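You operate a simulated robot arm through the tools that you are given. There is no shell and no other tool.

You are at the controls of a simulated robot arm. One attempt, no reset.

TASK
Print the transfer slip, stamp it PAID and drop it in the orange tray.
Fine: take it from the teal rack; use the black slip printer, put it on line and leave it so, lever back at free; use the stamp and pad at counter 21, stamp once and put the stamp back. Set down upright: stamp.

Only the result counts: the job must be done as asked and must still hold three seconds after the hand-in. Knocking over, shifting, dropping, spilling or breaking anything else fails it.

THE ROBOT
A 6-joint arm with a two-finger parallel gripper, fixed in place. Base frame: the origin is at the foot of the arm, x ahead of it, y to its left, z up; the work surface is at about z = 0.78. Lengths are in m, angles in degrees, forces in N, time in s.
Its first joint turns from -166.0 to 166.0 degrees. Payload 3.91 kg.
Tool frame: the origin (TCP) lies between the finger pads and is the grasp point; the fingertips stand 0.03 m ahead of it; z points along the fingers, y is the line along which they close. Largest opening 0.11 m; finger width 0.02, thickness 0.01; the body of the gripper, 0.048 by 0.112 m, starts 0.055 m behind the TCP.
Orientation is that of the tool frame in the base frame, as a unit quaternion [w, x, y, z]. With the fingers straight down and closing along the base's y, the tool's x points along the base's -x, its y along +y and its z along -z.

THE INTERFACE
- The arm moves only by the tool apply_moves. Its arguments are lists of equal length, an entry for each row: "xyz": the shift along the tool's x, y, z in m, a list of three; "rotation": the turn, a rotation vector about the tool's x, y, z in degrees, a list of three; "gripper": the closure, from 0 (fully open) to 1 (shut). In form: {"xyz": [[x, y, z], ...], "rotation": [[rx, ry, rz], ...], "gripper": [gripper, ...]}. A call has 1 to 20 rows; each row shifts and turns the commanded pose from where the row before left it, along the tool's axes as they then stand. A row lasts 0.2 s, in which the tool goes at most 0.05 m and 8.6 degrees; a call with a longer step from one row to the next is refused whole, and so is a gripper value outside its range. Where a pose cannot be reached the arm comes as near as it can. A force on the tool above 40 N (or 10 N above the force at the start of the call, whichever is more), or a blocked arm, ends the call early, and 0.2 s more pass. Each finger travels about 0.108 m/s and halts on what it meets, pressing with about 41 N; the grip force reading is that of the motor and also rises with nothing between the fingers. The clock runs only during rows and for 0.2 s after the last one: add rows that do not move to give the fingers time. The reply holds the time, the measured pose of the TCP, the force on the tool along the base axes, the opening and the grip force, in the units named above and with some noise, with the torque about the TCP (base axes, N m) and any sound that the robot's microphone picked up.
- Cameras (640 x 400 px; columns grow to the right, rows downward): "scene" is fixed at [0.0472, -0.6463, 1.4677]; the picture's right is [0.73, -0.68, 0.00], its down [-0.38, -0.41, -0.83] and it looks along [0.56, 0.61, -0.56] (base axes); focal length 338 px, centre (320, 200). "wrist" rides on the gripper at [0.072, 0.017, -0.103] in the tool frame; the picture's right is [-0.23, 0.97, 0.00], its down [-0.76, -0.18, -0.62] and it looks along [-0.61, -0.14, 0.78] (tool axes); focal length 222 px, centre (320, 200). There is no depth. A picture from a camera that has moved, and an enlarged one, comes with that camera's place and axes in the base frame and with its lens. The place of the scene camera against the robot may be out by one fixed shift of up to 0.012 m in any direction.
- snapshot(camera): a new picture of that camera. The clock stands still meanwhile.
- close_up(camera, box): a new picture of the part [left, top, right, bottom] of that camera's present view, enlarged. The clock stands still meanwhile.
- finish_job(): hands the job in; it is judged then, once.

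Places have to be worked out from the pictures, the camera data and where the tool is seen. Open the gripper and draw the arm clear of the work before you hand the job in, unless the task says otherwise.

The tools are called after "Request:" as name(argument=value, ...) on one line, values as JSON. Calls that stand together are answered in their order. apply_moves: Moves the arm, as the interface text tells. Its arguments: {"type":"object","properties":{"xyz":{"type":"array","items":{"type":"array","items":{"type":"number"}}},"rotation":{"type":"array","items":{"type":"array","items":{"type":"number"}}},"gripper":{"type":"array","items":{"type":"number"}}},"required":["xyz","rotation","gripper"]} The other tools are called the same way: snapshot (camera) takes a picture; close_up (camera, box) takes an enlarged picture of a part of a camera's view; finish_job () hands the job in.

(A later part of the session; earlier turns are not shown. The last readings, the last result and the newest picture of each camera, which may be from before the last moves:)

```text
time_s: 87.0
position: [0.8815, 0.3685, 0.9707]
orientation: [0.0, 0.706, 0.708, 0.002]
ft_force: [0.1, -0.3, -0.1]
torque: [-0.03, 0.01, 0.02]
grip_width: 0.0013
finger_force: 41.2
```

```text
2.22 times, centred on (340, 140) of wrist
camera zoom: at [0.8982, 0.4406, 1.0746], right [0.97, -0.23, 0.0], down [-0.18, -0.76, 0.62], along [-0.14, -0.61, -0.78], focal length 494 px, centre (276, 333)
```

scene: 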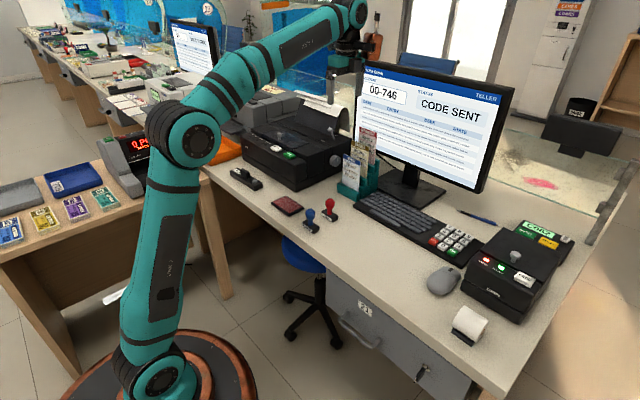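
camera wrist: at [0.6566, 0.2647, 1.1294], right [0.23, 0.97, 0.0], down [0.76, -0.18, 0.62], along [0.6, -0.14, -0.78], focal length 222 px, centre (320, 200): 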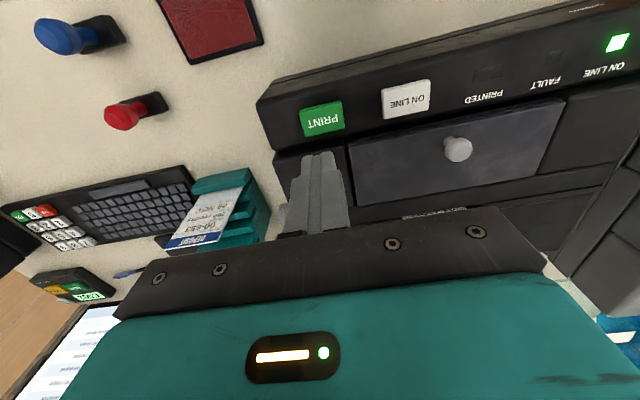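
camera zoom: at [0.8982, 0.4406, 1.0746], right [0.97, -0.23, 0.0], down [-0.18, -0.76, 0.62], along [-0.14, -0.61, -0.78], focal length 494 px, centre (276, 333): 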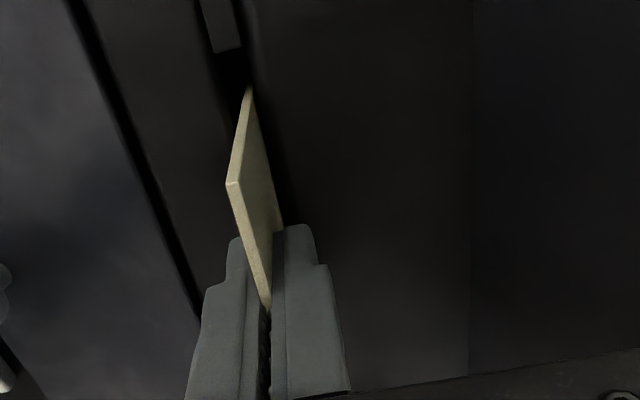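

Gripped. I'll lift it straight out of the slot in steps.

Request:
apply_moves(xyz=[[0, 0, -0.01], [0, 0, -0.02], [0, 0, -0.02], [0, 0, -0.02], [0, 0, -0.02], [0, 0, 0]], rotation=[[0, 0, 0], [0, 0, 0], [0, 0, 0], [0, 0, 0], [0, 0, 0], [0, 0, 0]], gripper=[1, 1, 1, 1, 1, 1])

Request:
close_up(camera="scene", box=[260, 60, 350, 150])

```text
time_s: 88.3
position: [0.8832, 0.3662, 1.0627]
orientation: [0.0, 0.706, 0.708, 0.002]
ft_force: [-0.6, -0.5, 0.0]
torque: [0.0, 0.0, 0.01]
grip_width: 0.0012
finger_force: 40.9
```

```text
4.44 times, centred on (305, 105) of scene
camera zoom: at [0.0472, -0.6463, 1.4677], right [0.73, -0.68, 0.0], down [-0.38, -0.41, -0.83], along [0.56, 0.61, -0.56], focal length 1503 px, centre (387, 622)
```

zoom: 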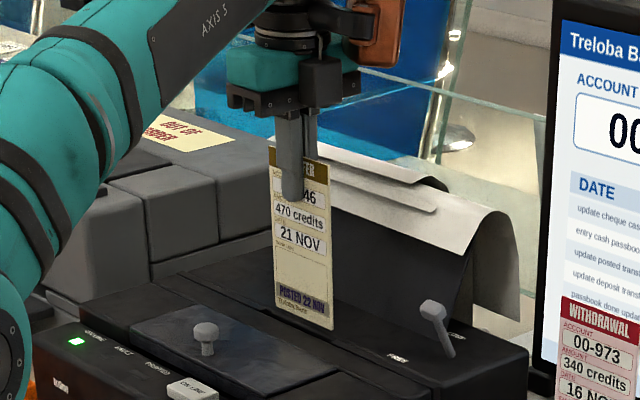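

The slip is out and shows "POSTED 22 NOV" printed near the bottom. I'll carry it back from the printer with more height.

Request:
apply_moves(xyz=[[0, -0.025, -0.025], [0, -0.035, -0.03], [0, -0.045, -0.01], [0, -0.045, 0], [-0.01, -0.045, 0], [0, 0, 0]], rotation=[[0, 0, 0], [0, 0, 0], [0, 0, 0], [0, 0, 0], [0, 0, 0], [0, 0, 0]], gripper=[1, 1, 1, 1, 1, 1])

Request:
snapshot(camera="scene")

Request:
snapshot(camera="wrist")

```text
time_s: 89.8
position: [0.6889, 0.3556, 1.1234]
orientation: [0.001, 0.706, 0.708, 0.002]
ft_force: [0.4, 0.4, -0.3]
torque: [0.0, 0.02, 0.0]
grip_width: 0.0011
finger_force: 41.3
```

```text
taken
```

scene: 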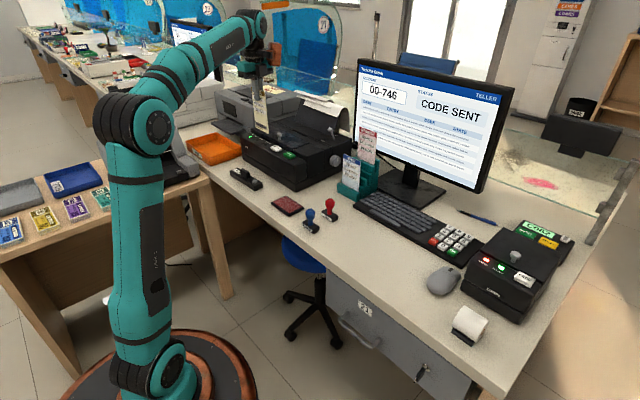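

```text
taken
camera wrist: at [0.7046, 0.4269, 1.228], right [0.97, -0.23, 0.0], down [-0.18, -0.76, 0.62], along [-0.14, -0.61, -0.78], focal length 222 px, centre (320, 200)
```

wrist: 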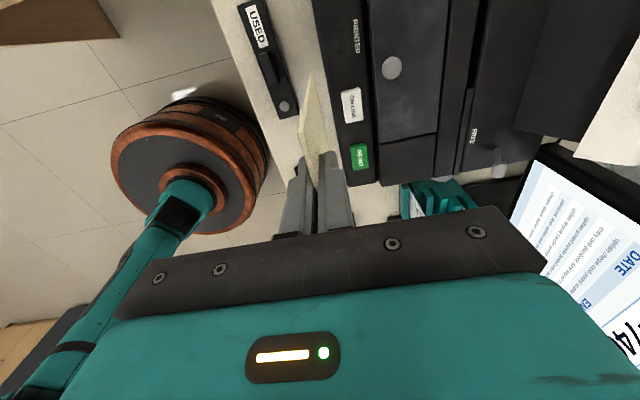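

The slip is free of the printer. I'll yaw the gripper by -180° here so the slip's face points to +x, which leaves it face up when laid down with the tool pointing forward.

Request:
apply_moves(xyz=[[0, 0, 0], [0, 0, 0], [0, 0, 0], [0, 0, 0], [0, 0, 0], [0, 0, 0], [0, 0, 0], [0, 0, 0], [0, 0, 0], [0, 0, 0], [0, 0, 0], [0, 0, 0], [0, 0, 0], [0, 0, 0], [0, 0, 0], [0, 0, 0], [0, 0, 0], [0, 0, 0], [0, 0, 0], [0, 0, 0]], rotation=[[0, 0, -8.57], [0, 0, -8.57], [0, 0, -8.57], [0, 0, -8.57], [0, 0, -8.57], [0, 0, -8.57], [0, 0, -8.57], [0, 0, -8.57], [0, 0, -8.57], [0, 0, -8.57], [0, 0, -8.57], [0, 0, -8.57], [0, 0, -8.57], [0, 0, -8.57], [0, 0, -8.57], [0, 0, -8.57], [0, 0, -8.57], [0, 0, -8.57], [0, 0, -8.57], [0, 0, -8.57]], gripper=[1, 1, 1, 1, 1, 1, 1, 1, 1, 1, 1, 1, 1, 1, 1, 1, 1, 1, 1, 1])

Request:
snapshot(camera="wrist")

```text
time_s: 94.0
position: [0.6877, 0.3554, 1.1261]
orientation: [0.002, -0.654, 0.757, -0.001]
ft_force: [0.1, 0.2, 0.1]
torque: [-0.03, -0.01, 0.03]
grip_width: 0.0013
finger_force: 41.4
```

```text
taken
camera wrist: at [0.6606, 0.286, 1.2295], right [-0.93, 0.37, 0.0], down [0.29, 0.73, 0.63], along [0.23, 0.58, -0.78], focal length 222 px, centre (320, 200)
```

wrist: 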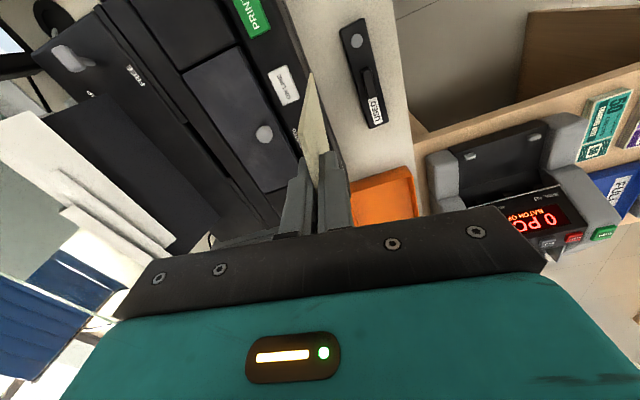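

I'll complete the yaw and carry the slip to in front of the desk's free front edge, near y = -0.13.

Request:
apply_moves(xyz=[[0, 0, 0], [0.0404, 0.02, 0.0042], [0.0404, 0.02, 0.0042], [0.0404, 0.02, 0.0042], [0.0404, 0.02, 0.0042], [0.0404, 0.02, 0.0042], [0.0404, 0.02, 0.0042], [0.0404, 0.02, 0.0042], [0.0404, 0.02, 0.0042], [0.0404, 0.02, 0.0042], [0.0404, 0.02, 0.0042], [0.0404, 0.02, 0.0042], [0.0404, 0.02, 0.0042], [0, 0, 0]], rotation=[[0, 0, -8.55], [0, 0, 0], [0, 0, 0], [0, 0, 0], [0, 0, 0], [0, 0, 0], [0, 0, 0], [0, 0, 0], [0, 0, 0], [0, 0, 0], [0, 0, 0], [0, 0, 0], [0, 0, 0], [0, 0, 0]], gripper=[1, 1, 1, 1, 1, 1, 1, 1, 1, 1, 1, 1, 1, 1])

Request:
snapshot(camera="scene")

Request:
snapshot(camera="wrist")

```text
time_s: 97.0
position: [0.4485, -0.1305, 1.0702]
orientation: [-0.002, 0.707, -0.707, 0.001]
ft_force: [1.0, -0.9, -0.7]
torque: [0.0, -0.02, 0.0]
grip_width: 0.0013
finger_force: 41.4
```

```text
taken
```

scene: 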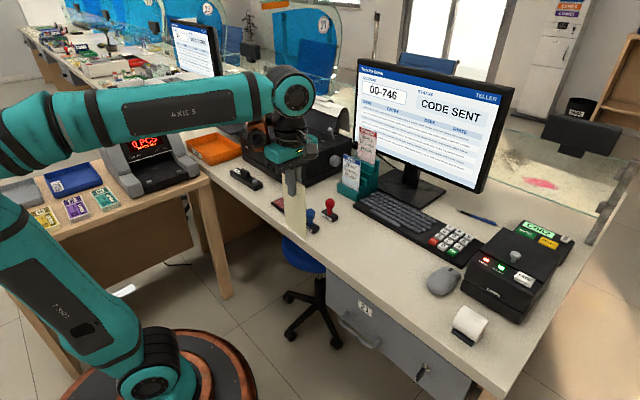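

```text
taken
camera wrist: at [0.4318, -0.2038, 1.1734], right [-0.97, 0.23, 0.0], down [0.17, 0.76, 0.63], along [0.14, 0.61, -0.78], focal length 222 px, centre (320, 200)
```

wrist: 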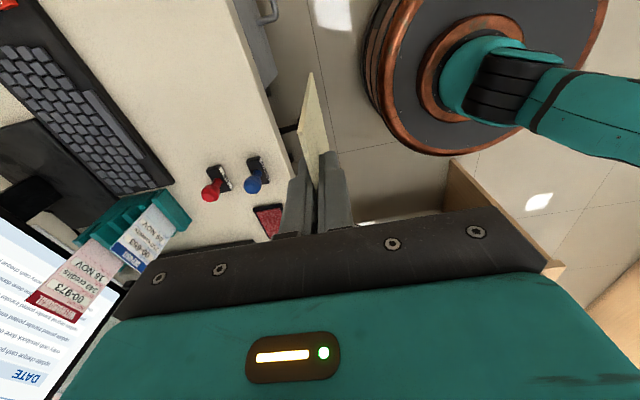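

The slip is above the area in front of the desk. I'll zoom to locate the front edge precisely before tilting.

Request:
close_up(camera="wrist", box=[180, 20, 340, 220])

```text
2.00 times, centred on (260, 120) of wrist
camera zoom: at [0.4318, -0.2038, 1.1734], right [-0.97, 0.23, 0.0], down [0.17, 0.76, 0.63], along [0.14, 0.61, -0.78], focal length 444 px, centre (440, 360)
```

zoom: 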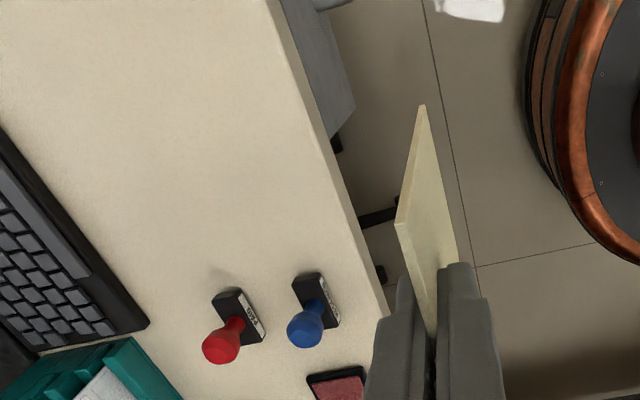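

The front edge is at x ≈ 0.550, and the stamps are near (0.604, -0.008) and (0.688, -0.008). I'll tilt the tool forward in free air to test how far it can go toward horizontal.

Request:
apply_moves(xyz=[[0, 0, 0], [0, 0, 0], [0, 0, 0], [0, 0, 0], [0, 0, 0], [0, 0, 0], [0, 0, 0], [0, 0, 0]], rotation=[[8.5, 0, 0], [8.5, 0, 0], [8.5, 0, 0], [8.5, 0, 0], [8.5, 0, 0], [8.5, 0, 0], [8.5, 0, 0], [0, 0, 0]], gripper=[1, 1, 1, 1, 1, 1, 1, 1])

Request:
snapshot(camera="scene")

Request:
snapshot(camera="wrist")

```text
time_s: 98.8
position: [0.4472, -0.1292, 1.0738]
orientation: [0.353, -0.613, 0.613, -0.352]
ft_force: [-0.4, -0.5, 0.0]
torque: [-0.01, 0.04, -0.01]
grip_width: 0.0014
finger_force: 41.5
```

```text
taken
```

scene: 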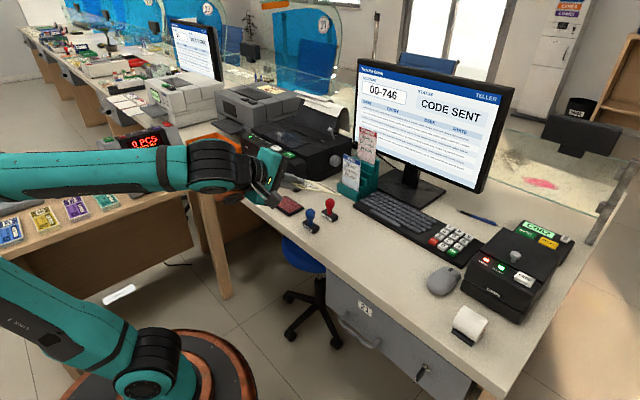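

```text
taken
camera wrist: at [0.3497, -0.2021, 1.1108], right [-0.49, 0.23, -0.84], down [-0.45, 0.76, 0.47], along [0.75, 0.61, -0.27], focal length 222 px, centre (320, 200)
```

wrist: 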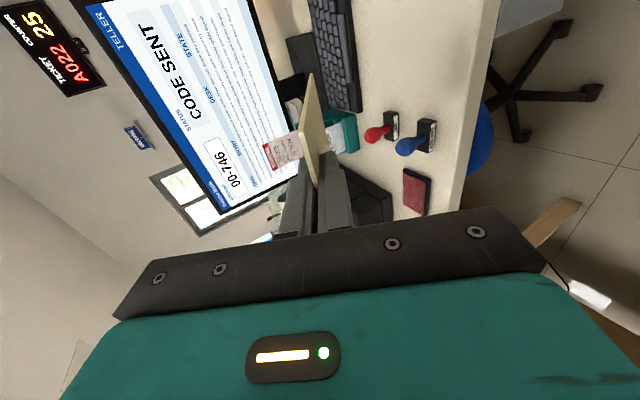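

A 60° tilt works. I'll continue to about 85°, still in free air.

Request:
apply_moves(xyz=[[0, 0, 0], [0, 0, 0], [0, 0, 0], [0, 0, 0]], rotation=[[8.5, 0, 0], [8.5, 0, 0], [8.5, 0, 0], [0, 0, 0]], gripper=[1, 1, 1, 1])

Request:
snapshot(camera="scene")

Request:
snapshot(camera="wrist")

```text
time_s: 99.8
position: [0.4397, -0.1079, 1.101]
orientation: [0.461, -0.533, 0.542, -0.459]
ft_force: [-0.2, -0.6, -0.5]
torque: [0.0, -0.01, 0.0]
grip_width: 0.0011
finger_force: 40.8
out of reach, approached as far as the arm can: row 3
```

```text
taken
```

scene: 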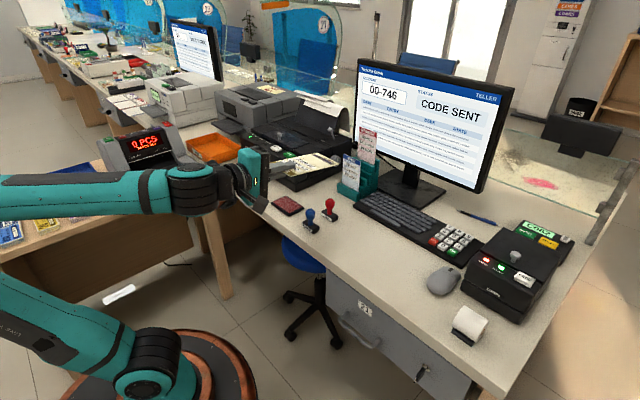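

```text
taken
camera wrist: at [0.3341, -0.1802, 1.0995], right [-0.15, 0.24, -0.96], down [-0.58, 0.76, 0.28], along [0.8, 0.6, 0.03], focal length 222 px, centre (320, 200)
```

wrist: 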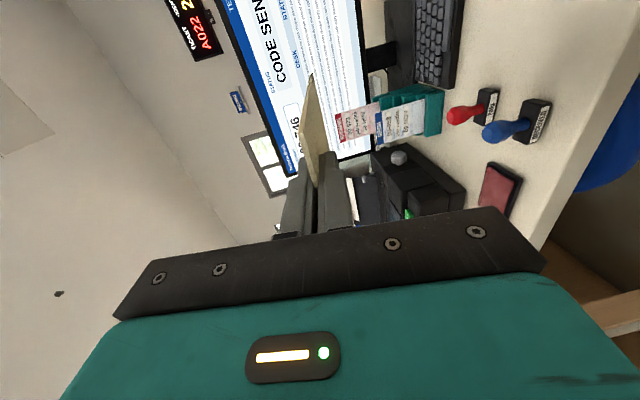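

Near 81° the arm is at its folding limit here, while 60° was fine. Laying the slip works just as well at about 60° tilt, so I'll return to that and move out toward the edge to test reach at lower height.

Request:
apply_moves(xyz=[[0, 0, 0], [0, 0, 0], [0, 0, 0], [0, 0, 0]], rotation=[[-8.5, 0, 0], [-8.5, 0, 0], [-2, 0, 0], [0, 0, 0]], gripper=[1, 1, 1, 1])

```text
time_s: 100.8
position: [0.4389, -0.1082, 1.101]
orientation: [0.365, -0.601, 0.611, -0.363]
ft_force: [0.0, 0.1, -0.6]
torque: [-0.02, 0.0, -0.01]
grip_width: 0.0012
finger_force: 41.5
```

Tilt is now 62°, with the slip face up. I'll move out to x ≈ 0.535, y ≈ -0.13 and down to z ≈ 0.90 to test reach.

Request:
apply_moves(xyz=[[0.0055, 0.0107, 0.0329], [0.0055, 0.0107, 0.0329], [0.0055, 0.0107, 0.0329], [0.0055, 0.0107, 0.0329], [0.0003, 0.0294, 0.0156], [0.0003, 0.0294, 0.0156], [0.0003, 0.0294, 0.0156], [0, 0, 0]], rotation=[[0, 0, 0], [0, 0, 0], [0, 0, 0], [0, 0, 0], [0, 0, 0], [0, 0, 0], [0, 0, 0], [0, 0, 0]], gripper=[1, 1, 1, 1, 1, 1, 1, 1])

Request:
snapshot(camera="scene")

Request:
snapshot(camera="wrist")

```text
time_s: 102.5
position: [0.5321, -0.1215, 0.9159]
orientation: [0.362, -0.601, 0.615, -0.359]
ft_force: [0.4, 0.2, 0.1]
torque: [0.02, -0.01, 0.01]
grip_width: 0.0012
finger_force: 41.2
out of reach, approached as far as the arm can: row 7
```

```text
taken
```

scene: 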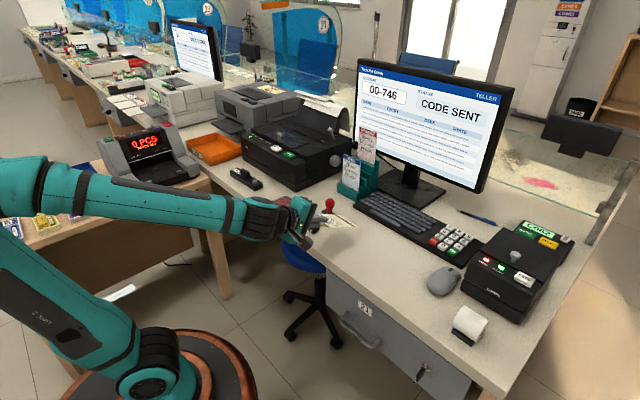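

```text
taken
camera wrist: at [0.4318, -0.1941, 0.9506], right [-0.46, 0.24, -0.85], down [-0.45, 0.76, 0.46], along [0.76, 0.6, -0.24], focal length 222 px, centre (320, 200)
```

wrist: 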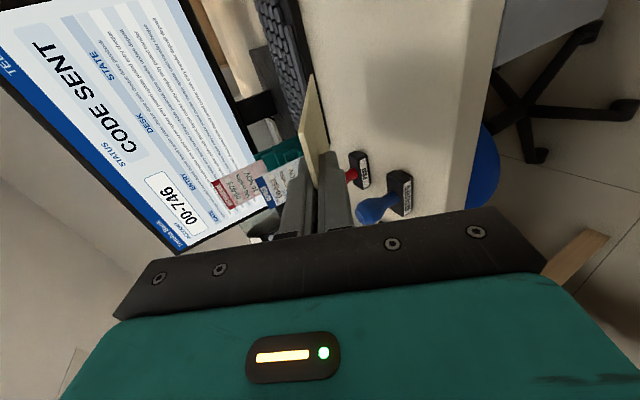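

The fold limit stopped it at z ≈ 0.916 here. Further from the base axis (y ≈ -0.31) there is more room and that stretch of desk edge is free too, so I'll move there and try lower.

Request:
apply_moves(xyz=[[0.0463, -0.001, 0.0003], [0.0463, -0.001, 0.0003], [0.0463, -0.001, 0.0003], [0.0463, -0.001, 0.0003], [0.0003, 0.0219, 0.012], [0.0003, 0.0219, 0.012], [0, 0, 0]], rotation=[[0, 0, -0.9], [0, 0, 0], [0, 0, 0], [0, 0, 0], [0, 0, 0], [0, 0, 0], [0, 0, 0]], gripper=[1, 1, 1, 1, 1, 1, 1])

Request:
snapshot(camera="scene")

Request:
snapshot(camera="wrist")

```text
time_s: 104.2
position: [0.5442, -0.2441, 0.9843]
orientation: [0.358, -0.606, 0.612, -0.361]
ft_force: [-0.2, -0.1, -0.3]
torque: [0.0, -0.01, 0.03]
grip_width: 0.0013
finger_force: 40.8
out of reach, approached as far as the arm can: row 1, 2, 3, 4, 5, 6
```

```text
taken
```

scene: 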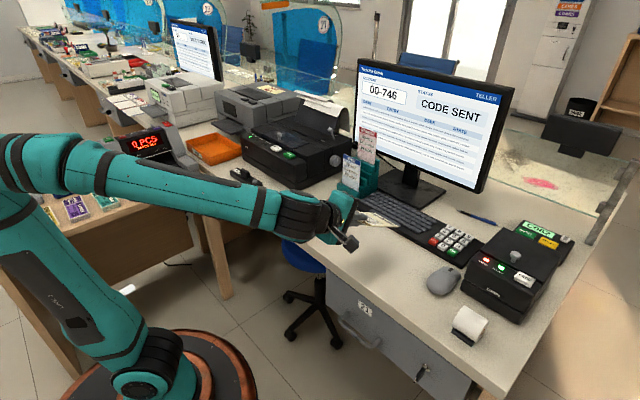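

```text
taken
camera wrist: at [0.445, -0.3156, 1.0194], right [-0.47, 0.23, -0.85], down [-0.45, 0.77, 0.46], along [0.76, 0.6, -0.25], focal length 222 px, centre (320, 200)
```

wrist: 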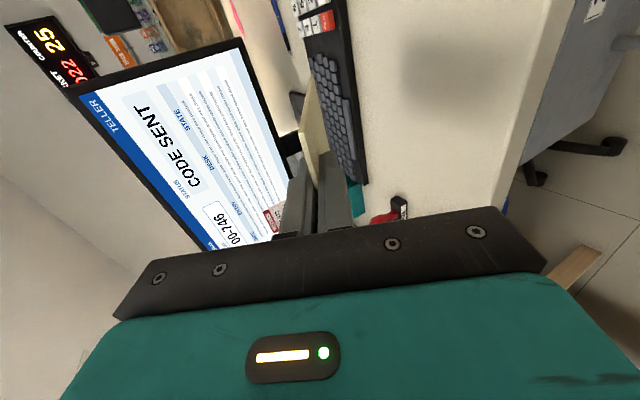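

Moving toward -y made the reach worse, so the +y side should be better. The gap between the ink pad (y ≤ 0.193) and the USED gadget (y ≥ 0.305) is free for the slip. I'll go to y ≈ 0.249 at safe height and test there.

Request:
apply_moves(xyz=[[-0.0448, -0.0007, -0.0018], [-0.0448, -0.0007, -0.0018], [-0.0448, -0.0007, -0.0018], [-0.0448, -0.0007, -0.0018], [-0.0448, -0.0007, -0.0018], [-0.0448, -0.0007, -0.0018], [-0.0448, -0.0007, -0.0018], [-0.0448, -0.0007, -0.0018], [-0.0448, -0.0007, -0.0018], [-0.0448, -0.0007, -0.0018], [-0.0448, -0.0007, -0.0018], [0, 0, 0]], rotation=[[0, 0, 0], [0, 0, 0], [0, 0, 0], [0, 0, 0], [0, 0, 0], [0, 0, 0], [0, 0, 0], [0, 0, 0], [0, 0, 0], [0, 0, 0], [0, 0, 0], [0, 0, 0]], gripper=[1, 1, 1, 1, 1, 1, 1, 1, 1, 1, 1, 1])

Request:
snapshot(camera="scene")

Request:
snapshot(camera="wrist")

```text
time_s: 106.8
position: [0.5388, 0.2487, 0.9986]
orientation: [0.364, -0.606, 0.606, -0.365]
ft_force: [0.3, 0.2, 0.1]
torque: [0.01, -0.03, 0.0]
grip_width: 0.0012
finger_force: 41.2
```

```text
taken
```

scene: 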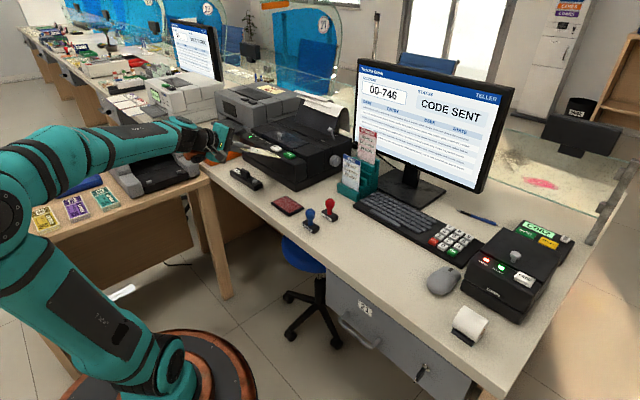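

```text
taken
camera wrist: at [0.4384, 0.1765, 1.0329], right [-0.46, 0.23, -0.86], down [-0.47, 0.76, 0.45], along [0.76, 0.6, -0.24], focal length 222 px, centre (320, 200)
```

wrist: 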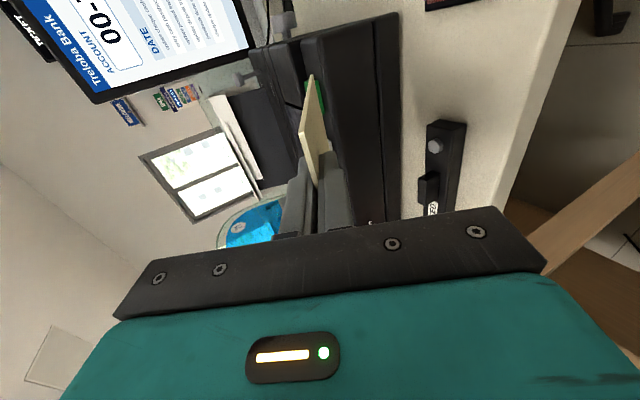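

The reach is fine here. I'll lower to z ≈ 0.90 and view the slip against the pad, gadget and desk edge.

Request:
apply_moves(xyz=[[0, 0.0295, 0.0156], [0, 0.0295, 0.0156], [0, 0.0295, 0.0156], [0, 0, 0]], rotation=[[0, 0, 0], [0, 0, 0], [0, 0, 0], [0, 0, 0]], gripper=[1, 1, 1, 1])

Request:
close_up(camera="scene", box=[190, 130, 330, 240])

Request:
close_up(camera="wrist", box=[270, 0, 590, 220])

```text
time_s: 107.8
position: [0.5348, 0.252, 0.8985]
orientation: [-0.363, 0.606, -0.605, 0.367]
ft_force: [-0.6, 0.4, -0.1]
torque: [0.03, -0.01, -0.01]
grip_width: 0.0014
finger_force: 41.1
```

```text
3.64 times, centred on (260, 185) of scene
camera zoom: at [0.0472, -0.6463, 1.4677], right [0.73, -0.68, 0.0], down [-0.38, -0.41, -0.83], along [0.56, 0.61, -0.56], focal length 1230 px, centre (538, 254)
```

zoom: 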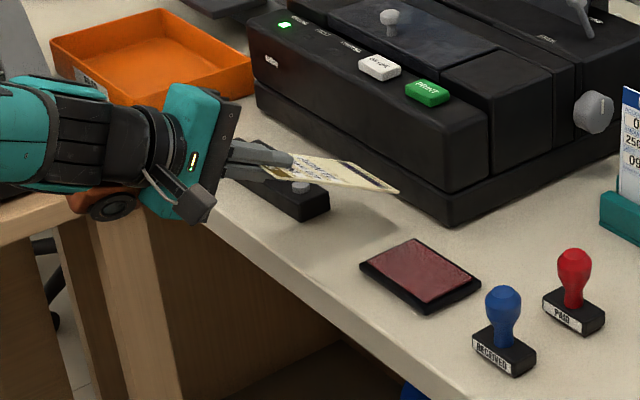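

```text
1.82 times, centred on (430, 110) of wrist
camera zoom: at [0.4362, 0.179, 0.9329], right [-0.46, 0.23, -0.86], down [-0.47, 0.76, 0.45], along [0.76, 0.61, -0.24], focal length 404 px, centre (120, 364)
```

zoom: 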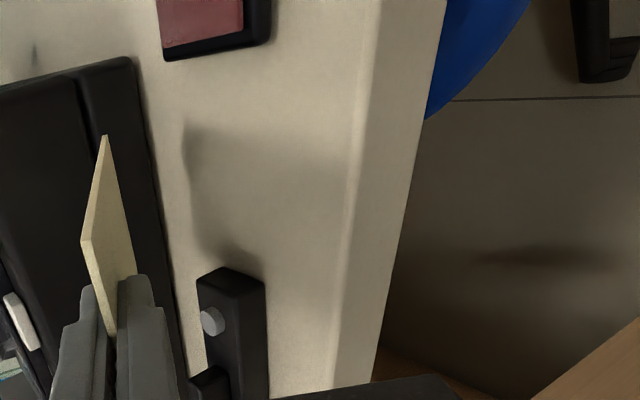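

The slip hangs over the free gap between pad and gadget. I'll lower to bring its far edge close to the desk, shifting slightly to -x for a good overhang.

Request:
apply_moves(xyz=[[0, 0.0155, 0.0063], [0, 0.0155, 0.0063], [0, 0.0155, 0.0063], [0, 0, 0]], rotation=[[0, 0, 0], [0, 0, 0], [0, 0, 0], [0, 0, 0]], gripper=[1, 1, 1, 1])

Request:
close_up(camera="scene", box=[210, 150, 310, 230])

Request:
close_up(camera="wrist", box=[270, 0, 590, 220])

```text
time_s: 108.8
position: [0.527, 0.2499, 0.8491]
orientation: [-0.363, 0.606, -0.606, 0.366]
ft_force: [-0.6, 0.4, 0.3]
torque: [0.02, 0.04, -0.02]
grip_width: 0.0013
finger_force: 40.9
```

```text
5.00 times, centred on (260, 190) of scene
camera zoom: at [0.0472, -0.6463, 1.4677], right [0.73, -0.68, 0.0], down [-0.38, -0.41, -0.83], along [0.56, 0.61, -0.56], focal length 1691 px, centre (620, 250)
```

zoom: 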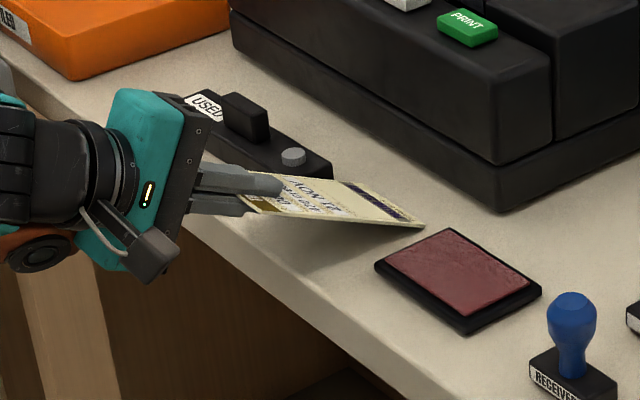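

```text
1.82 times, centred on (430, 110) of wrist
camera zoom: at [0.4286, 0.1784, 0.8835], right [-0.46, 0.23, -0.86], down [-0.47, 0.76, 0.45], along [0.76, 0.6, -0.24], focal length 404 px, centre (120, 364)
```

zoom: 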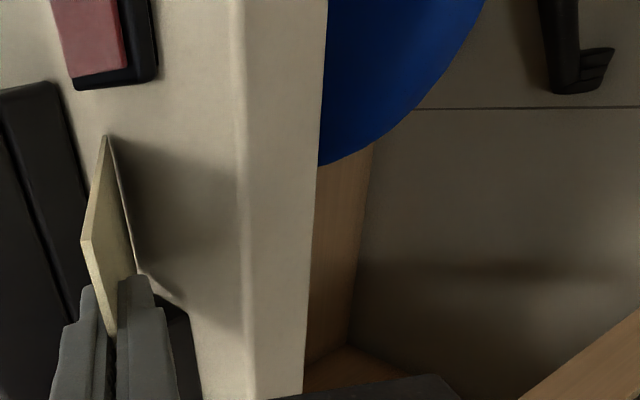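

The far edge is nearly touching the desk between pad and gadget. I'll lower a few mm more until light contact.

Request:
apply_moves(xyz=[[0, 0.0018, 0.0009], [0, 0.0018, 0.0009], [0, 0, 0]], rotation=[[0, 0, 0], [0, 0, 0], [0, 0, 0]], gripper=[1, 1, 1])

```text
time_s: 109.5
position: [0.5271, 0.2508, 0.8445]
orientation: [0.363, -0.606, 0.606, -0.367]
ft_force: [-0.1, 0.4, 4.8]
torque: [0.04, -0.54, 0.05]
grip_width: 0.001
finger_force: 41.7
```

Light contact (5 N). I'll lift 3 mm, shift 6 mm further onto the desk for stability, touch down again, then open the fingers fully so the slip lies down on the desk.

Request:
apply_moves(xyz=[[0, -0.0026, -0.0014], [0, -0.0028, 0.0053], [0, 0.0026, 0.0014], [0, 0, 0], [0, 0, 0], [0, 0, 0], [0, 0, 0], [0, 0, 0], [0, 0, 0], [0, 0, 0]], rotation=[[0, 0, 0], [0, 0, 0], [0, 0, 0], [0, 0, 0], [0, 0, 0], [0, 0, 0], [0, 0, 0], [0, 0, 0], [0, 0, 0], [0, 0, 0]], gripper=[1, 1, 1, 1, 0.8, 0.6, 0.4, 0.2, 0, 0])

Request:
close_up(camera="scene", box=[210, 150, 310, 230])

Request:
close_up(camera="wrist", box=[200, 0, 590, 240])

```text
time_s: 111.8
position: [0.5341, 0.2505, 0.8443]
orientation: [0.363, -0.606, 0.607, -0.366]
ft_force: [1.2, -0.8, -0.1]
torque: [0.01, 0.01, -0.01]
grip_width: 0.11
finger_force: 0.0
```

```text
5.00 times, centred on (260, 190) of scene
camera zoom: at [0.0472, -0.6463, 1.4677], right [0.73, -0.68, 0.0], down [-0.38, -0.41, -0.83], along [0.56, 0.61, -0.56], focal length 1691 px, centre (620, 250)
```

zoom: 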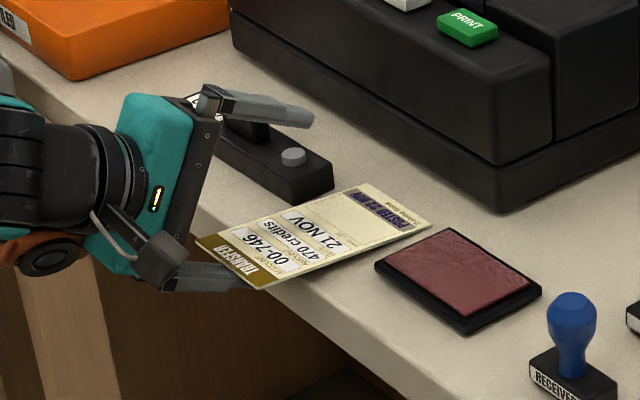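

```text
1.64 times, centred on (395, 120) of wrist
camera zoom: at [0.434, 0.1779, 0.8784], right [-0.46, 0.23, -0.86], down [-0.47, 0.76, 0.45], along [0.76, 0.6, -0.24], focal length 364 px, centre (197, 331)
```

zoom: 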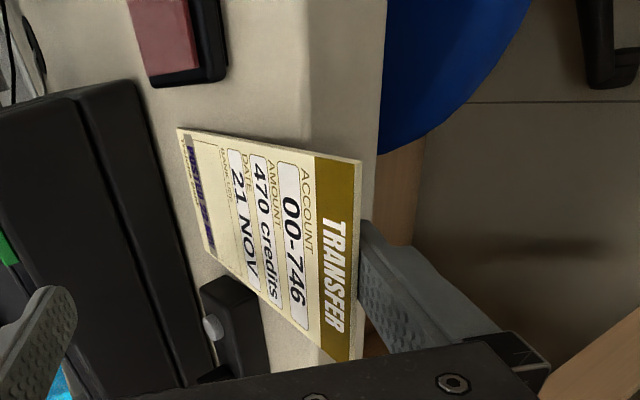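

The slip lies flat, face up, with its header overhanging the desk edge and the lower finger just beneath it. I'll lower the gripper 10 mm so the slip rests only on the desk, then check.

Request:
apply_moves(xyz=[[0, 0.0044, 0.0024], [0, 0.0044, 0.0024], [0, 0, 0]], rotation=[[0, 0, 0], [0, 0, 0], [0, 0, 0]], gripper=[0, 0, 0])

Request:
close_up(camera="scene", box=[220, 160, 300, 224])

Request:
close_up(camera="wrist", box=[200, 0, 590, 240])

```text
time_s: 112.5
position: [0.5329, 0.2497, 0.8345]
orientation: [0.363, -0.606, 0.606, -0.366]
ft_force: [-0.2, 0.7, -0.2]
torque: [0.0, -0.01, -0.02]
grip_width: 0.1099
finger_force: 0.1
```

```text
6.25 times, centred on (260, 192) of scene
camera zoom: at [0.0472, -0.6463, 1.4677], right [0.73, -0.68, 0.0], down [-0.38, -0.41, -0.83], along [0.56, 0.61, -0.56], focal length 2114 px, centre (695, 250)
```

zoom: 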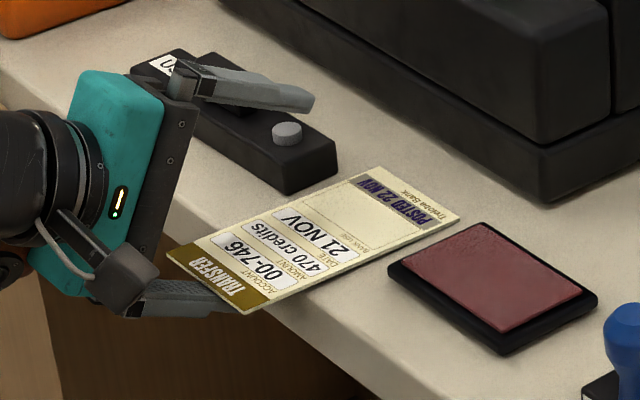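

```text
1.64 times, centred on (395, 120) of wrist
camera zoom: at [0.4337, 0.1775, 0.8687], right [-0.46, 0.23, -0.86], down [-0.47, 0.76, 0.45], along [0.76, 0.6, -0.24], focal length 364 px, centre (197, 331)
```

zoom: 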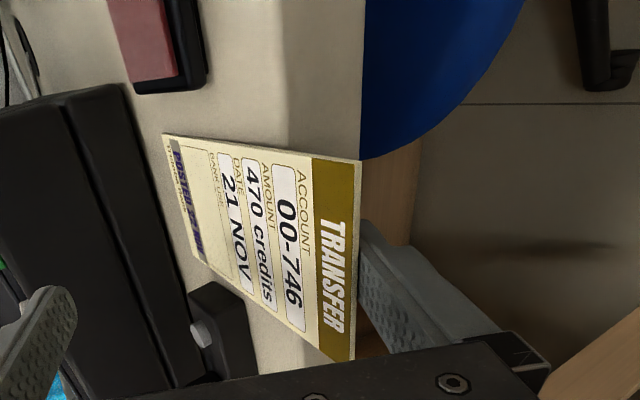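

By geometry the finger may still support the header edge by a few mm, so I'll lower another 10 mm and then check.

Request:
apply_moves(xyz=[[0, 0.0044, 0.0024], [0, 0.0044, 0.0024], [0, 0, 0]], rotation=[[0, 0, 0], [0, 0, 0], [0, 0, 0]], gripper=[0, 0, 0])

Request:
close_up(camera="scene", box=[220, 160, 300, 224])

Request:
close_up(camera="wrist", box=[200, 0, 590, 240])

```text
time_s: 113.3
position: [0.5328, 0.2499, 0.8245]
orientation: [0.364, -0.606, 0.607, -0.365]
ft_force: [0.2, 0.2, -0.2]
torque: [-0.01, -0.02, -0.01]
grip_width: 0.11
finger_force: 0.0
```

```text
6.25 times, centred on (260, 192) of scene
camera zoom: at [0.0472, -0.6463, 1.4677], right [0.73, -0.68, 0.0], down [-0.38, -0.41, -0.83], along [0.56, 0.61, -0.56], focal length 2114 px, centre (695, 250)
```

zoom: 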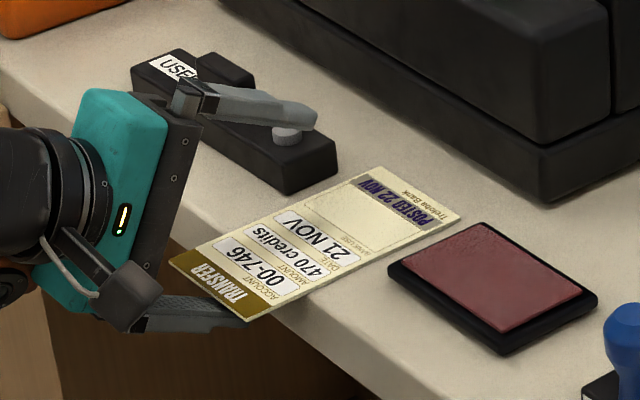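

```text
1.64 times, centred on (395, 120) of wrist
camera zoom: at [0.4342, 0.1776, 0.8578], right [-0.46, 0.23, -0.86], down [-0.47, 0.76, 0.45], along [0.76, 0.6, -0.24], focal length 364 px, centre (197, 331)
```

zoom: 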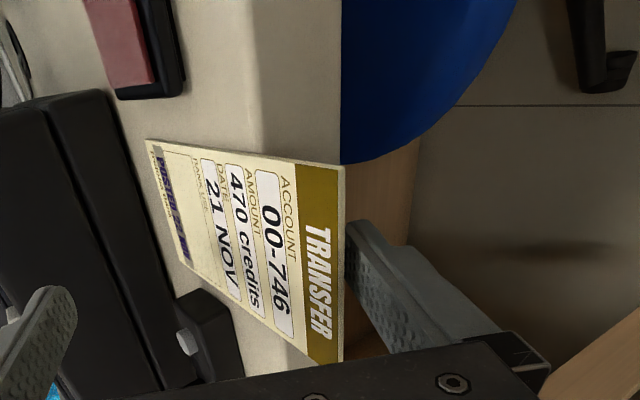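

The slip is now flat on the desk and clear of the finger. I'll retract the gripper in -x until the lower finger is out from under the header.

Request:
apply_moves(xyz=[[0, 0.0055, -0.0103], [0, 0.0055, -0.0103], [0, 0.0055, -0.0103], [0, 0, 0]], rotation=[[0, 0, 0], [0, 0, 0], [0, 0, 0], [0, 0, 0]], gripper=[0, 0, 0, 0])

Request:
close_up(camera="scene", box=[200, 150, 300, 230])

```text
time_s: 114.3
position: [0.4984, 0.2497, 0.824]
orientation: [-0.363, 0.606, -0.606, 0.366]
ft_force: [0.4, 0.3, -0.4]
torque: [0.02, 0.02, 0.02]
grip_width: 0.1101
finger_force: 0.0
```

```text
5.00 times, centred on (250, 190) of scene
camera zoom: at [0.0472, -0.6463, 1.4677], right [0.73, -0.68, 0.0], down [-0.38, -0.41, -0.83], along [0.56, 0.61, -0.56], focal length 1691 px, centre (670, 250)
```

zoom: 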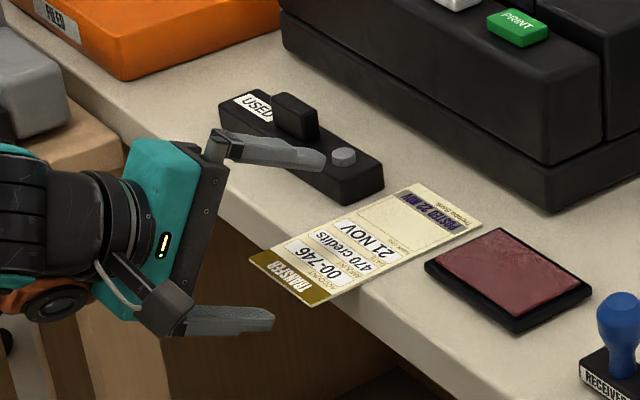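

The lower finger is out from under the slip. I'll move back 25 mm more and then raise.

Request:
apply_moves(xyz=[[0, 0.0117, -0.0221], [0, -0.0331, -0.0176], [0, -0.0331, -0.0176], [0, -0.0331, -0.0176], [0, -0.0331, -0.0176], [0, 0, 0]], rotation=[[0, 0, 0], [0, 0, 0], [0, 0, 0], [0, 0, 0], [0, 0, 0], [0, 0, 0]], gripper=[0, 0, 0, 0, 0, 0])

Request:
close_up(camera="scene", box=[200, 150, 300, 230])

```text
time_s: 115.8
position: [0.4756, 0.2458, 0.9771]
orientation: [-0.363, 0.606, -0.606, 0.366]
ft_force: [-0.9, 0.4, 0.4]
torque: [0.01, -0.01, -0.02]
grip_width: 0.1101
finger_force: 0.0
```

```text
5.00 times, centred on (250, 190) of scene
camera zoom: at [0.0472, -0.6463, 1.4677], right [0.73, -0.68, 0.0], down [-0.38, -0.41, -0.83], along [0.56, 0.61, -0.56], focal length 1691 px, centre (670, 250)
```

zoom: 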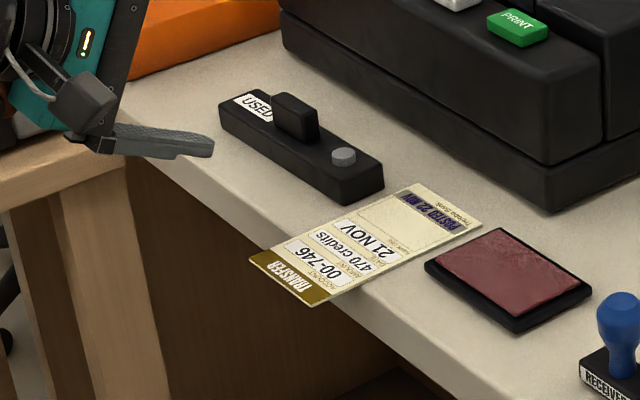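

The slip rests well. Next I'll level the tool to point down and yaw back to 0, ready to pick up the PAID stamp.

Request:
apply_moves(xyz=[[0, 0, 0], [0, 0, 0], [0, 0, 0], [0, 0, 0], [0, 0, 0], [0, 0, 0], [0, 0, 0], [0, 0, 0], [0, 0, -0.03], [0, 0, 0]], rotation=[[-8.5, 0, 0], [-8.5, 0, 0], [-8.5, 0, 0], [-8.5, 0, 0], [-8.5, 0, 0], [-8.5, 0, 0], [-8.5, 0, 0], [-2.4, 0, 0], [0, 0, 0], [0, 0, 0]], gripper=[0, 0, 0, 0, 0, 0, 0, 0, 0, 0])

Request:
apply_moves(xyz=[[0, 0, 0], [0, 0, 0], [0, 0, 0], [0, 0, 0], [0, 0, 0], [0, 0, 0], [0, 0, 0], [0, 0, 0], [0, 0, 0], [0, 0, 0], [0, 0, 0], [0, 0, 0]], rotation=[[0, 0, 8.5], [0, 0, 8.5], [0, 0, 8.5], [0, 0, 8.5], [0, 0, 8.5], [0, 0, 8.5], [0, 0, 8.5], [0, 0, 8.5], [0, 0, 8.5], [0, 0, 8.5], [0, 0, 5], [0, 0, 0]], gripper=[0, 0, 0, 0, 0, 0, 0, 0, 0, 0, 0, 0])

Request:
snapshot(camera="wrist")

```text
time_s: 118.0
position: [0.4739, 0.2489, 1.0032]
orientation: [-0.001, -0.706, 0.708, -0.002]
ft_force: [0.2, 1.0, 0.1]
torque: [0.02, 0.01, -0.04]
grip_width: 0.1101
finger_force: 0.1
```

```text
time_s: 120.5
position: [0.4731, 0.2517, 1.0045]
orientation: [0.002, 0.002, 1.0, -0.001]
ft_force: [0.2, 0.0, -0.1]
torque: [0.01, -0.01, -0.03]
grip_width: 0.1099
finger_force: 0.1
```

```text
taken
camera wrist: at [0.4014, 0.267, 1.108], right [0.23, 0.97, 0.0], down [0.76, -0.18, 0.63], along [0.61, -0.15, -0.78], focal length 222 px, centre (320, 200)
```

wrist: 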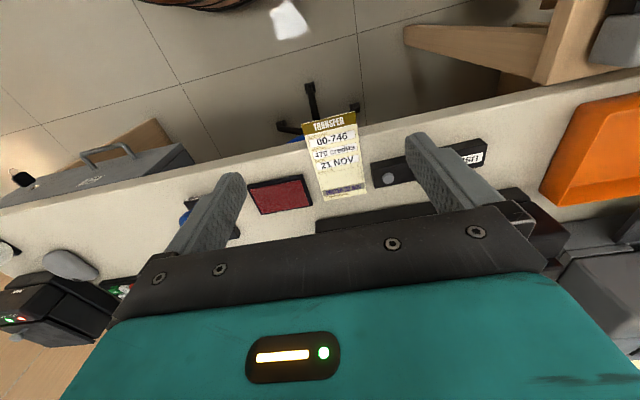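

The slip occupies x 0.51–0.66, y 0.216–0.296, with a blank field around x ≈ 0.617. Next I'll go look at the PAID stamp.

Request:
apply_moves(xyz=[[-0.021, -0.0371, 0.0035], [-0.021, -0.0371, 0.0035], [-0.021, -0.0371, 0.0035], [-0.021, -0.0371, 0.0035], [-0.021, -0.0371, 0.0035], [-0.021, -0.0371, 0.0035], [-0.021, -0.0371, 0.0035], [0, 0, 0]], rotation=[[0, 0, 0], [0, 0, 0], [0, 0, 0], [0, 0, 0], [0, 0, 0], [0, 0, 0], [0, 0, 0], [0, 0, 0]], gripper=[0, 0, 0, 0, 0, 0, 0, 0])

Request:
snapshot(camera="wrist")

Request:
close_up(camera="wrist", box=[200, 20, 440, 200])

Request:
close_up(camera="scene", box=[290, 180, 350, 240])

```text
time_s: 122.3
position: [0.6228, -0.0093, 0.9809]
orientation: [0.002, 0.0, 1.0, -0.002]
ft_force: [0.2, 0.5, 0.1]
torque: [-0.03, -0.01, -0.01]
grip_width: 0.1101
finger_force: 0.0
```

```text
taken
camera wrist: at [0.5496, 0.0079, 1.0841], right [0.23, 0.97, 0.0], down [0.76, -0.18, 0.63], along [0.61, -0.14, -0.78], focal length 222 px, centre (320, 200)
```

wrist: 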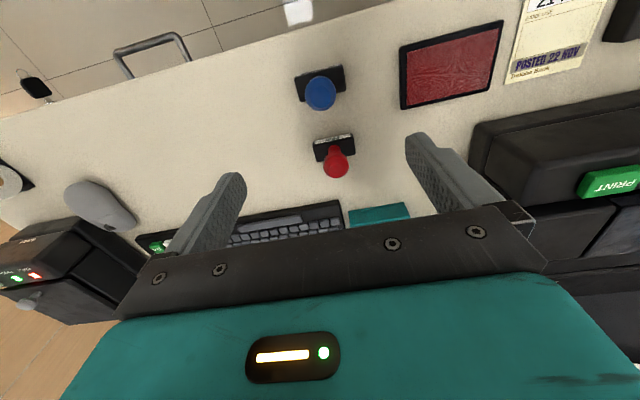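

```text
2.22 times, centred on (320, 110) of wrist
camera zoom: at [0.5496, 0.0079, 1.0841], right [0.23, 0.97, 0.0], down [0.76, -0.18, 0.63], along [0.61, -0.14, -0.78], focal length 494 px, centre (320, 400)
```

zoom: 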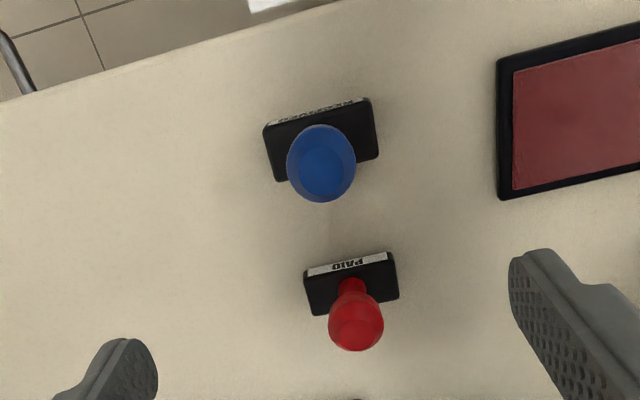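

```text
6.67 times, centred on (320, 210) of scene
camera zoom: at [0.0472, -0.6463, 1.4677], right [0.73, -0.68, 0.0], down [-0.38, -0.41, -0.83], along [0.56, 0.61, -0.56], focal length 2255 px, centre (320, 133)
```

zoom: 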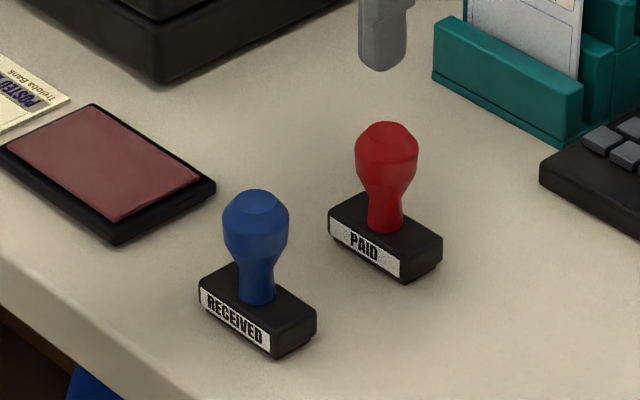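

The PAID stamp is centred near (0.685, -0.005), with its knob about 30 mm wide at z ≈ 0.845. I'll move above it and look again.

Request:
apply_moves(xyz=[[-0.0315, 0.002, 0.02], [-0.0315, 0.002, 0.02], [0, 0, 0]], rotation=[[0, 0, 0], [0, 0, 0], [0, 0, 0]], gripper=[0.4, 0.4, 0.4])

Request:
close_up(camera="wrist", box=[200, 20, 440, 220])

Request:
close_up(camera="scene", box=[295, 160, 365, 230])

```text
time_s: 123.2
position: [0.6876, -0.0044, 0.9402]
orientation: [0.002, 0.001, 1.0, -0.002]
ft_force: [-0.2, 0.2, 0.5]
torque: [0.0, -0.02, 0.01]
grip_width: 0.0661
finger_force: 0.1
```

```text
2.00 times, centred on (320, 120) of wrist
camera zoom: at [0.6143, 0.0118, 1.0447], right [0.23, 0.97, 0.0], down [0.76, -0.18, 0.63], along [0.61, -0.14, -0.78], focal length 444 px, centre (320, 360)
```

zoom: 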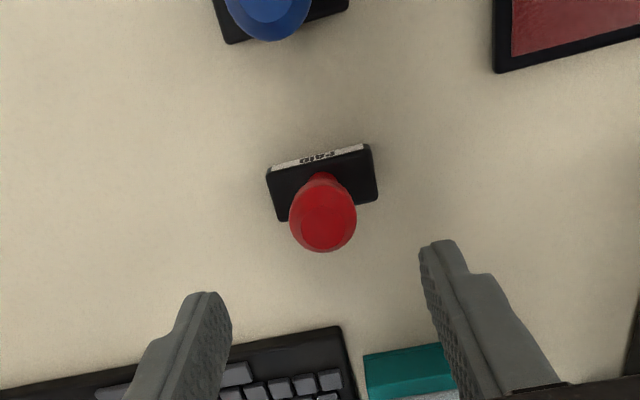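

```text
5.71 times, centred on (330, 195) of scene
camera zoom: at [0.0472, -0.6463, 1.4677], right [0.73, -0.68, 0.0], down [-0.38, -0.41, -0.83], along [0.56, 0.61, -0.56], focal length 1933 px, centre (263, 229)
```

zoom: 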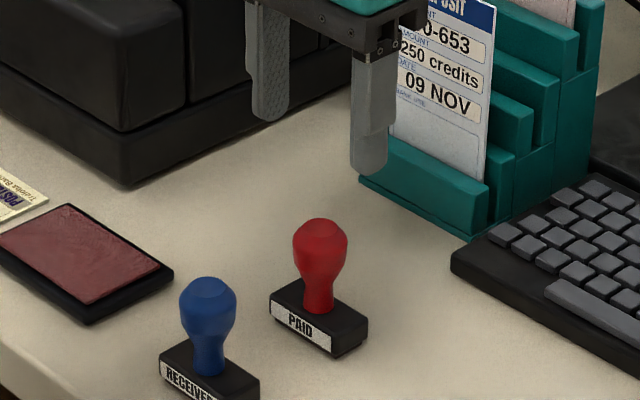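

The stamp axis is at (0.6855, -0.004). I'll lower around the knob to TCP z ≈ 0.845.

Request:
apply_moves(xyz=[[0.002, 0, 0.04], [0, 0, 0.035], [0, 0, 0.02], [0, 0, 0]], rotation=[[0, 0, 0], [0, 0, 0], [0, 0, 0], [0, 0, 0]], gripper=[0.4, 0.4, 0.4, 0.4])

Request:
close_up(camera="scene", box=[300, 170, 360, 230])

Request:
close_up(camera="wrist", box=[200, 60, 440, 240])

```text
time_s: 124.2
position: [0.6811, -0.0074, 0.8474]
orientation: [0.002, 0.0, 1.0, -0.001]
ft_force: [-0.1, 0.4, -0.6]
torque: [0.0, 0.02, -0.01]
grip_width: 0.0661
finger_force: 0.1
```

```text
6.67 times, centred on (330, 200) of scene
camera zoom: at [0.0472, -0.6463, 1.4677], right [0.73, -0.68, 0.0], down [-0.38, -0.41, -0.83], along [0.56, 0.61, -0.56], focal length 2255 px, centre (253, 200)
```

zoom: 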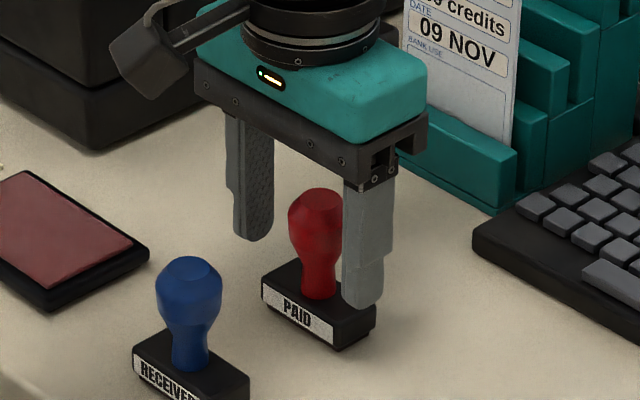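

```text
2.22 times, centred on (320, 150) of wrist
camera zoom: at [0.6084, 0.0117, 0.9505], right [0.23, 0.97, 0.0], down [0.76, -0.18, 0.63], along [0.61, -0.14, -0.78], focal length 494 px, centre (320, 311)
```

zoom: 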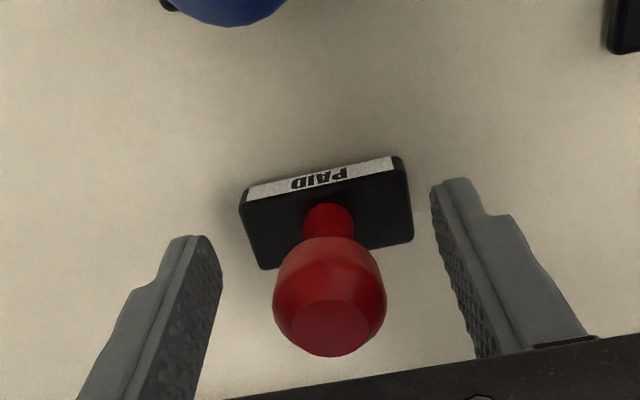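

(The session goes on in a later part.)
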